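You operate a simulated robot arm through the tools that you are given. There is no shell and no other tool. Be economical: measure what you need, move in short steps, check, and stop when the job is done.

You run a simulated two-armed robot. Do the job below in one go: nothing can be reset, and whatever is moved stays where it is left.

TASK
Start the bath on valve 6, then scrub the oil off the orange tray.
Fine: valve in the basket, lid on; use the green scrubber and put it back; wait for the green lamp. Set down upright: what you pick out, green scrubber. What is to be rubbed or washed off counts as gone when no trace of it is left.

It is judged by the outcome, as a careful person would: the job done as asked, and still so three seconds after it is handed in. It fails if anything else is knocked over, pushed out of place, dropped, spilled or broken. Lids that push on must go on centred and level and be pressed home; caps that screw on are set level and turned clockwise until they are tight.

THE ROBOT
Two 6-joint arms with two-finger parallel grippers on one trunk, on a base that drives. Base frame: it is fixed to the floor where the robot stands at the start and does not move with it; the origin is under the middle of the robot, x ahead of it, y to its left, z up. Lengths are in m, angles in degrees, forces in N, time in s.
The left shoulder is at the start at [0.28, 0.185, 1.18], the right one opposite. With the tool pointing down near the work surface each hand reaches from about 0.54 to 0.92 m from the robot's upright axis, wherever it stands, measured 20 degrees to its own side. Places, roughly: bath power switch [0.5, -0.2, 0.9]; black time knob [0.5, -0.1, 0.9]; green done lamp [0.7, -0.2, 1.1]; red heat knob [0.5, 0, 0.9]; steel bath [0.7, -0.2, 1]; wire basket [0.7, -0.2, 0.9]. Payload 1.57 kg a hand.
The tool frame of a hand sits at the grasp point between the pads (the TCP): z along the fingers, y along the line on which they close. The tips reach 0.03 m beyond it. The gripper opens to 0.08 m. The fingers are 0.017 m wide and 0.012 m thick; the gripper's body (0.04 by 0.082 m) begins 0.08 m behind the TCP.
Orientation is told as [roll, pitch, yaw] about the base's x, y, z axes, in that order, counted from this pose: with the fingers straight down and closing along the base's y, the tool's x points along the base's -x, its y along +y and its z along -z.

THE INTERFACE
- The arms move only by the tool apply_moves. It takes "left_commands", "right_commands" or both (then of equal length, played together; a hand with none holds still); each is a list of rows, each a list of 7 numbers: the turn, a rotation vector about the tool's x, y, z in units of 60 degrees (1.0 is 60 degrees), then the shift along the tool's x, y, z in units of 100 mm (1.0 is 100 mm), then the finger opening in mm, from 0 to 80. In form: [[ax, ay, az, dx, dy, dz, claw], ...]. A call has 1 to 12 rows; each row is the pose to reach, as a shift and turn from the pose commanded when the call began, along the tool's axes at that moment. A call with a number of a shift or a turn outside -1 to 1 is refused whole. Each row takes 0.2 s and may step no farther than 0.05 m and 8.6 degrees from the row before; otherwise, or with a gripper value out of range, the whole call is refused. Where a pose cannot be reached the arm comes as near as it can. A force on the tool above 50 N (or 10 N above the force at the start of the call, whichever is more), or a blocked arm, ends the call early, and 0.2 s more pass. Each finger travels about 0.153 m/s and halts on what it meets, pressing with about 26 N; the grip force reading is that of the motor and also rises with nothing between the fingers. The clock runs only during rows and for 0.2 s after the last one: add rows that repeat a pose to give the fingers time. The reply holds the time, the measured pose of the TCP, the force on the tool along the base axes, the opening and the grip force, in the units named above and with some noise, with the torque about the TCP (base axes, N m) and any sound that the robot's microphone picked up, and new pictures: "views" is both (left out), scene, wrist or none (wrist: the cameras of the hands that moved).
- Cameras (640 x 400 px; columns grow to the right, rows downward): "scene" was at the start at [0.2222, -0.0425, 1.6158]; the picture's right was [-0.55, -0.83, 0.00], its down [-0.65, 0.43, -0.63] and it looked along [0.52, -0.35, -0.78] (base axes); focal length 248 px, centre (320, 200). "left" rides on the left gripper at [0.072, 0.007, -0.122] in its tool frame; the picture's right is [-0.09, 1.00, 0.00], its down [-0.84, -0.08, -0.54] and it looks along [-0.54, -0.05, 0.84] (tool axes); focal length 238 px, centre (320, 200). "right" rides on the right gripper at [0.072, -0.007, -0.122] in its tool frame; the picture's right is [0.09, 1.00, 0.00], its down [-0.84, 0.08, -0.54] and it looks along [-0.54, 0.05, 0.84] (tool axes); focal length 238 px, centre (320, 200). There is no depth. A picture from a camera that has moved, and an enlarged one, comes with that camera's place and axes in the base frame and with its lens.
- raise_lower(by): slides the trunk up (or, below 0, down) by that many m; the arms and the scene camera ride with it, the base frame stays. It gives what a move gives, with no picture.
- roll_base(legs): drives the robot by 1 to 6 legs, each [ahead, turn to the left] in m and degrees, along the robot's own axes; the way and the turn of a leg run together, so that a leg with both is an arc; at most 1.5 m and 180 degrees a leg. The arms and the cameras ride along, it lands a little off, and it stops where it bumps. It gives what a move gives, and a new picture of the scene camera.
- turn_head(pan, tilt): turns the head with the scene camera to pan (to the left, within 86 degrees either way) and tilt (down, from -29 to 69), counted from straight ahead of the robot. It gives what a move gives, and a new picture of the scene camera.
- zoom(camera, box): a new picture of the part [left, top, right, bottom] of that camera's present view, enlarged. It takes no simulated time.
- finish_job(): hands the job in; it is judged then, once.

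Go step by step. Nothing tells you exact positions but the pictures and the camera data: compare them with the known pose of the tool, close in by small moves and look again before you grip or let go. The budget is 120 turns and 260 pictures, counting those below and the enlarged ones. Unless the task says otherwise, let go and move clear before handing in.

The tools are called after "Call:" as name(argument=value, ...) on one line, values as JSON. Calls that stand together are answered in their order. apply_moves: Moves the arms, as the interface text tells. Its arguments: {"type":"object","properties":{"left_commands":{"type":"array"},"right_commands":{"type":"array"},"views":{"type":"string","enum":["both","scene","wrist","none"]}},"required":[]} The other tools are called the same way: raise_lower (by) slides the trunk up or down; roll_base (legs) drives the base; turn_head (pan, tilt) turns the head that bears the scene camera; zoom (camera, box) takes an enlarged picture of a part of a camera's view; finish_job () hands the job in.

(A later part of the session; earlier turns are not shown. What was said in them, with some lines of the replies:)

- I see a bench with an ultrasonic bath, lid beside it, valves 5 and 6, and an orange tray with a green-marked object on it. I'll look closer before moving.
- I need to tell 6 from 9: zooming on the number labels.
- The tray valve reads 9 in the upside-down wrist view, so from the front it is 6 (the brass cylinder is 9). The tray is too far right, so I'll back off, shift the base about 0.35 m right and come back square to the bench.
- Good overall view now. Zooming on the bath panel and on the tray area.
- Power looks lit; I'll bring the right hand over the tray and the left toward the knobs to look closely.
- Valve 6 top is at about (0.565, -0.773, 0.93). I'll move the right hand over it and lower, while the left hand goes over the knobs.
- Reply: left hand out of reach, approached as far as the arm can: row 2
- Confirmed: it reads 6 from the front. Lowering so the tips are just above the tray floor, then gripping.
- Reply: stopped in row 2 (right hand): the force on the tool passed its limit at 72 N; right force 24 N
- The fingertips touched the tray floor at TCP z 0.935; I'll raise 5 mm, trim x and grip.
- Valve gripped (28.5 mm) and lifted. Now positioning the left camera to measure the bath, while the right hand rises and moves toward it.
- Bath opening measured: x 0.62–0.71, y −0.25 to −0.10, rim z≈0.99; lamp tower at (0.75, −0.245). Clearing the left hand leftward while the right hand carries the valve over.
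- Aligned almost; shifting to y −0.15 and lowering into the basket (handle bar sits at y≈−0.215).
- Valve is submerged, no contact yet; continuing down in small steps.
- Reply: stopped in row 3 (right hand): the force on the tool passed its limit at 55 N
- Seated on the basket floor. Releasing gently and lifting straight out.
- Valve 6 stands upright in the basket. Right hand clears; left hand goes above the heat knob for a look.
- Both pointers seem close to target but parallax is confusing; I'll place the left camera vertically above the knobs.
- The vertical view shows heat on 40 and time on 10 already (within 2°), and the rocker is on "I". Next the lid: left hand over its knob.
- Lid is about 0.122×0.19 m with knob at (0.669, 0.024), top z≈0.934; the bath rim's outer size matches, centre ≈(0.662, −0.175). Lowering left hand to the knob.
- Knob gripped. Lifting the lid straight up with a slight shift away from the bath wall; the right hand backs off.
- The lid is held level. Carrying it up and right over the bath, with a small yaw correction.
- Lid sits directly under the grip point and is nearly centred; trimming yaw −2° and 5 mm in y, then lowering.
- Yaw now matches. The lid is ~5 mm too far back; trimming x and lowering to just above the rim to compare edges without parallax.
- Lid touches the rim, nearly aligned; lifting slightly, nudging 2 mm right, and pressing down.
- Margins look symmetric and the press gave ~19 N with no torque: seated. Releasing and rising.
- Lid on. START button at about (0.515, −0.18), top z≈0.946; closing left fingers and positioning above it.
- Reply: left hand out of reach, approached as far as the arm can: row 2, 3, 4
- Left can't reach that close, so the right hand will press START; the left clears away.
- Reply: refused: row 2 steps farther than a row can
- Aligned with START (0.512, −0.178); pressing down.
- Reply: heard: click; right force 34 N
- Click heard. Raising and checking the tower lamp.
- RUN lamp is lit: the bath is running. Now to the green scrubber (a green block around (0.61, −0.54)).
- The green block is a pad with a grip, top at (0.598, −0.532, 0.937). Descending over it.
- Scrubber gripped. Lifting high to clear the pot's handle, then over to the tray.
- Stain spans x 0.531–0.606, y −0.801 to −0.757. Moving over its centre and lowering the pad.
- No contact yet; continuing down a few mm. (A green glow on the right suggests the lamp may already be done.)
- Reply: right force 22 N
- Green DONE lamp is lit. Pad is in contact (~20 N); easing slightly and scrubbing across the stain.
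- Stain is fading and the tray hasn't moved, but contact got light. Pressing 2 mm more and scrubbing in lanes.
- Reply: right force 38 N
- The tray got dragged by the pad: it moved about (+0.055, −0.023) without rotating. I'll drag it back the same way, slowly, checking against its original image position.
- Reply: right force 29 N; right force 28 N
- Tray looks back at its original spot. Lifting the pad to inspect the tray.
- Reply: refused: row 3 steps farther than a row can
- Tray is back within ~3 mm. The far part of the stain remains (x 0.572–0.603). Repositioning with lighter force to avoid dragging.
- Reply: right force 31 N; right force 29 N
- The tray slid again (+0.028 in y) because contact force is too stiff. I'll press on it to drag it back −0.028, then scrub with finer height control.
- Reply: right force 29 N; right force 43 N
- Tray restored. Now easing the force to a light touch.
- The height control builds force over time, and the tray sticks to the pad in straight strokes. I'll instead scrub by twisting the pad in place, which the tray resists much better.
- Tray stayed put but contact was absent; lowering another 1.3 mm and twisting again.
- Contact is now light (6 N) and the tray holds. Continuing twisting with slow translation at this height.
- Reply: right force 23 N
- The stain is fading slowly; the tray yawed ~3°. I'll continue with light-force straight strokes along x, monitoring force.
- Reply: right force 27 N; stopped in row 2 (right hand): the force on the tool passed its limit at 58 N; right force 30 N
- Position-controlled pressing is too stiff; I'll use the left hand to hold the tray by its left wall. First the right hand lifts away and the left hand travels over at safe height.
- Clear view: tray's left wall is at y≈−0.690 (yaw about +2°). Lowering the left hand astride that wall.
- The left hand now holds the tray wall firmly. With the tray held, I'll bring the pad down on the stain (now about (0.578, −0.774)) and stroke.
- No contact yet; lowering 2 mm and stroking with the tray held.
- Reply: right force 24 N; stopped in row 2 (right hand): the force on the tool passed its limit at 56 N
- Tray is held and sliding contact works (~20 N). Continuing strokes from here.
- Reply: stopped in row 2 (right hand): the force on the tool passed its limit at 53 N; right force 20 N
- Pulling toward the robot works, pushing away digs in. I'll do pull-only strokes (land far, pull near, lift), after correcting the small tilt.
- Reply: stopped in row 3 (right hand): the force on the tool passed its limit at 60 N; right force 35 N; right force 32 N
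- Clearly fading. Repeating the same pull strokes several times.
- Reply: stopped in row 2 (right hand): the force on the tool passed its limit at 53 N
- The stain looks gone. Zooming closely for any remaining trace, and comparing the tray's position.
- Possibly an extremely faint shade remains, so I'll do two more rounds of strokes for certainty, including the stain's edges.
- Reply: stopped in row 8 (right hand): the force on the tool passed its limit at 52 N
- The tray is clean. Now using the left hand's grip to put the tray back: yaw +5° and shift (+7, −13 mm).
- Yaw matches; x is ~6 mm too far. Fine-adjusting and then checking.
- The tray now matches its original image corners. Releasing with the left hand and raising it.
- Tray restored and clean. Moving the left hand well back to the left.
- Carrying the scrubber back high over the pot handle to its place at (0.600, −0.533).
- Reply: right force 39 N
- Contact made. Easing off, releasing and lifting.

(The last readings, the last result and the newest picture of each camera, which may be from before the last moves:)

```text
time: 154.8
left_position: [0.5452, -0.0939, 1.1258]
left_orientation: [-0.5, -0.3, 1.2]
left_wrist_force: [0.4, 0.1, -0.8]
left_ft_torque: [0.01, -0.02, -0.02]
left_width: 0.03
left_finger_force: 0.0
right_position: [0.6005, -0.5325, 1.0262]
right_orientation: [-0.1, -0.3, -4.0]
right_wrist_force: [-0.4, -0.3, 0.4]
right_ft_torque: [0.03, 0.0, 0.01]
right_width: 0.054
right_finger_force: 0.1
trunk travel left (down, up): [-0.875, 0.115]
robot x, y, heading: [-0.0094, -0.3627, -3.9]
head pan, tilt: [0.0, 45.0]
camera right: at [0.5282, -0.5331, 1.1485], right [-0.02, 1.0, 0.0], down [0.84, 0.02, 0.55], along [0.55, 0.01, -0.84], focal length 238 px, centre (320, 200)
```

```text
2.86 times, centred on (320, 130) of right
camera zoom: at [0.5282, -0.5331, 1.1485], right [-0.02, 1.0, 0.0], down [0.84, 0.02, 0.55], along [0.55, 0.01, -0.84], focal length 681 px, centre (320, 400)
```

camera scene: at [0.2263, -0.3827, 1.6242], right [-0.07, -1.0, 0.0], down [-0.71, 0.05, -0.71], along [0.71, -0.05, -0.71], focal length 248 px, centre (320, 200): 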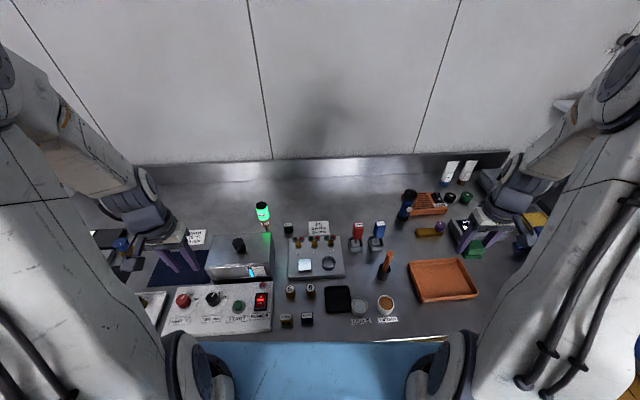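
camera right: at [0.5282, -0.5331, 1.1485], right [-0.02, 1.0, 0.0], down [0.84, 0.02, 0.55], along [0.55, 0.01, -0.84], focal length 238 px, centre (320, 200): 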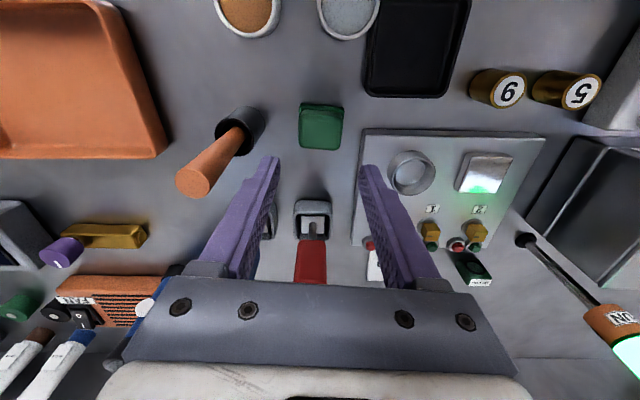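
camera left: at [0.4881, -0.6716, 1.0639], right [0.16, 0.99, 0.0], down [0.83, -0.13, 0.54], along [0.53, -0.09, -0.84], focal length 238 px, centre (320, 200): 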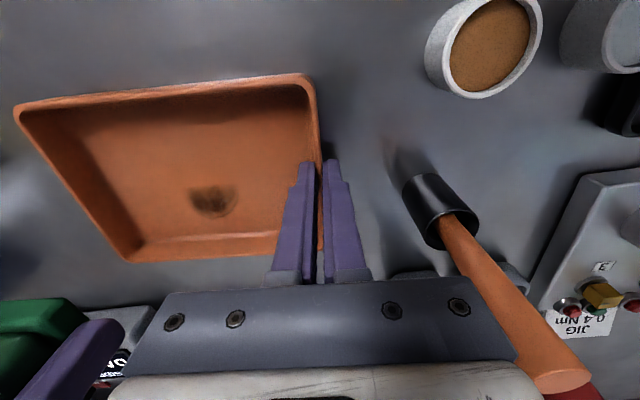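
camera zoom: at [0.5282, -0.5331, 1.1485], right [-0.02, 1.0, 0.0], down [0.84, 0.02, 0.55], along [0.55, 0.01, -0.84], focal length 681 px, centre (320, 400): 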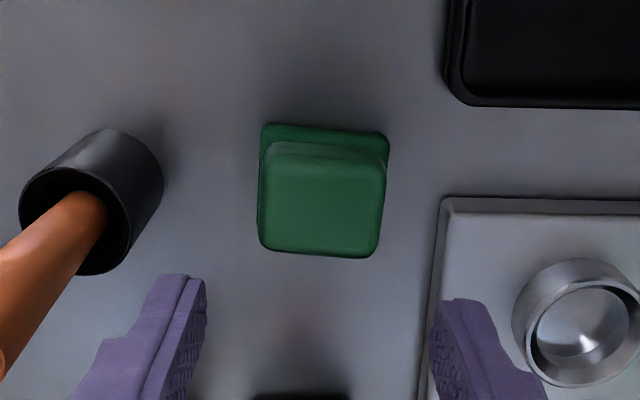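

Scrubber is back upright in its place. Raising the hand clear and doing a final check of tray and bath.

Call:
apply_moves(right_commands=[[0, 0, 0, 0.2, 0, -0.4, 54], [0, 0, 0, 0.4, 0, -0.8, 54], [0, 0, 0, 0.5, 0, -1.0, 54]], views="scene")

Call:
zoom(camera="scene", box=[390, 230, 500, 320])

Call:
zoom(camera="scene", box=[160, 190, 340, 340])

Call:
zoom(camera="right", box=[0, 0, 260, 200])

```text
time: 155.6
left_position: [0.5449, -0.0938, 1.1267]
left_orientation: [-0.5, -0.4, 1.1]
left_wrist_force: [-0.3, -0.3, -0.6]
left_ft_torque: [0.0, -0.03, -0.01]
left_width: 0.0296
left_finger_force: 0.1
right_position: [0.5485, -0.5274, 1.1247]
right_orientation: [-0.1, -0.4, -4.2]
right_wrist_force: [0.5, 0.2, 0.6]
right_ft_torque: [0.01, 0.0, -0.01]
right_width: 0.054
right_finger_force: 0.1
trunk travel left (down, up): [-0.875, 0.115]
robot x, y, heading: [-0.012, -0.3652, -4.0]
head pan, tilt: [0.0, 45.0]
camera scene: at [0.2261, -0.3824, 1.6242], right [-0.07, -1.0, 0.0], down [-0.71, 0.05, -0.71], along [0.71, -0.05, -0.71], focal length 248 px, centre (320, 200)
```

scene: 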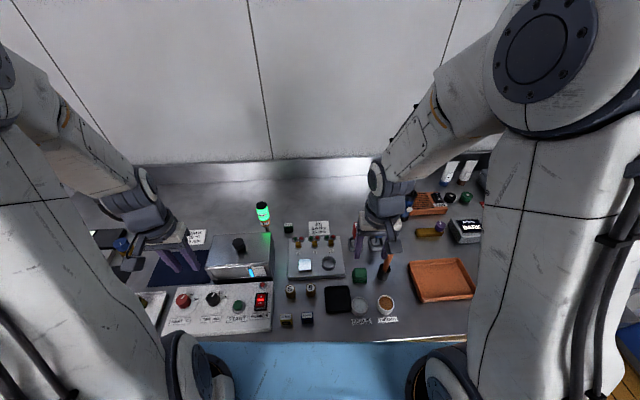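

```text
4.44 times, centred on (445, 275) of scene
camera zoom: at [0.2261, -0.3824, 1.6242], right [-0.07, -1.0, 0.0], down [-0.71, 0.05, -0.71], along [0.71, -0.05, -0.71], focal length 1102 px, centre (-236, -133)
```

zoom: 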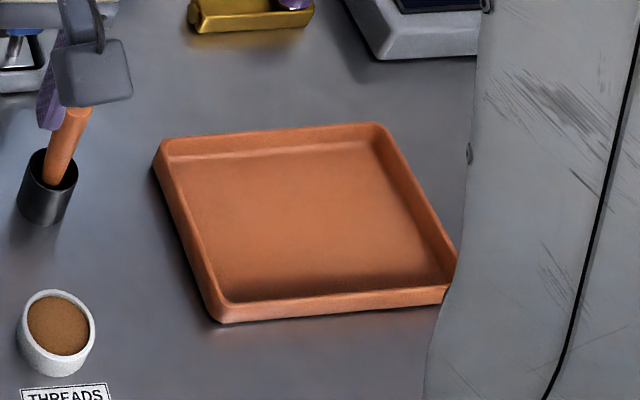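

```text
2.67 times, centred on (250, 265) of scene
camera zoom: at [0.2261, -0.3824, 1.6242], right [-0.07, -1.0, 0.0], down [-0.71, 0.05, -0.71], along [0.71, -0.05, -0.71], focal length 661 px, centre (507, 27)
```

zoom: 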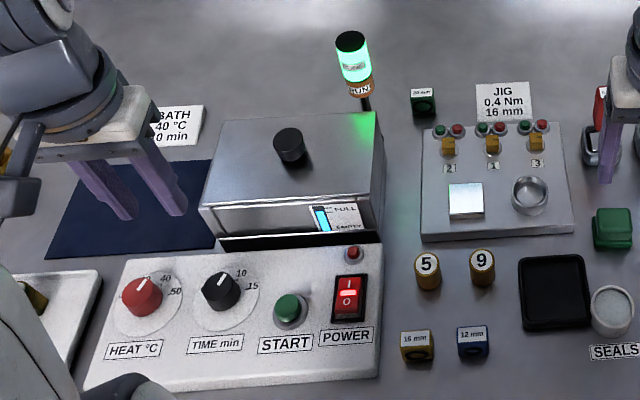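

```text
2.00 times, centred on (130, 100) of right
camera zoom: at [0.476, -0.5291, 1.2464], right [-0.02, 1.0, 0.0], down [0.84, 0.02, 0.55], along [0.55, 0.01, -0.84], focal length 477 px, centre (700, 400)
```

zoom: 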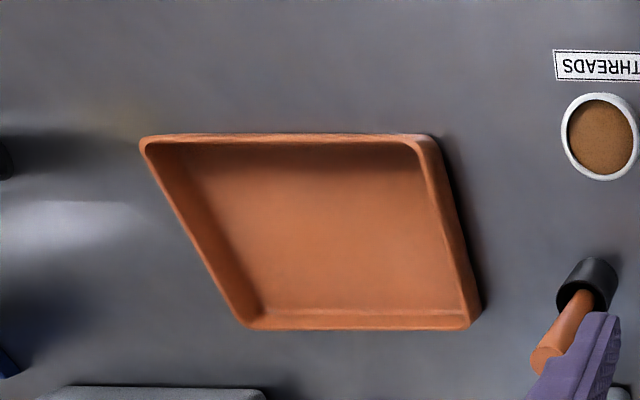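

Everything checks out: DONE lamp is green, lid on, tray clean and in its place, scrubber back, hands clear. Handing in.

Call:
finish_job()

```text
The job is handed in.
```

The job is finished and handed in: valve 6 ran through its bath cycle until the green DONE lamp lit, and the oil is off the orange tray with no trace I could see.

- **Bath:** Valve 6 stands upright in the basket with the lid on. The heat was already at 40 °C and the time at 10 min when I checked, so I only pressed START. The lid may sit about 2 mm to the right of centre.
- **Tray:** It slid several times while I scrubbed. I held it with the left hand to finish, then put it back to within about 3 mm of where it started.
- **Green scrubber:** It is back in its place, upright, within about 3 mm.
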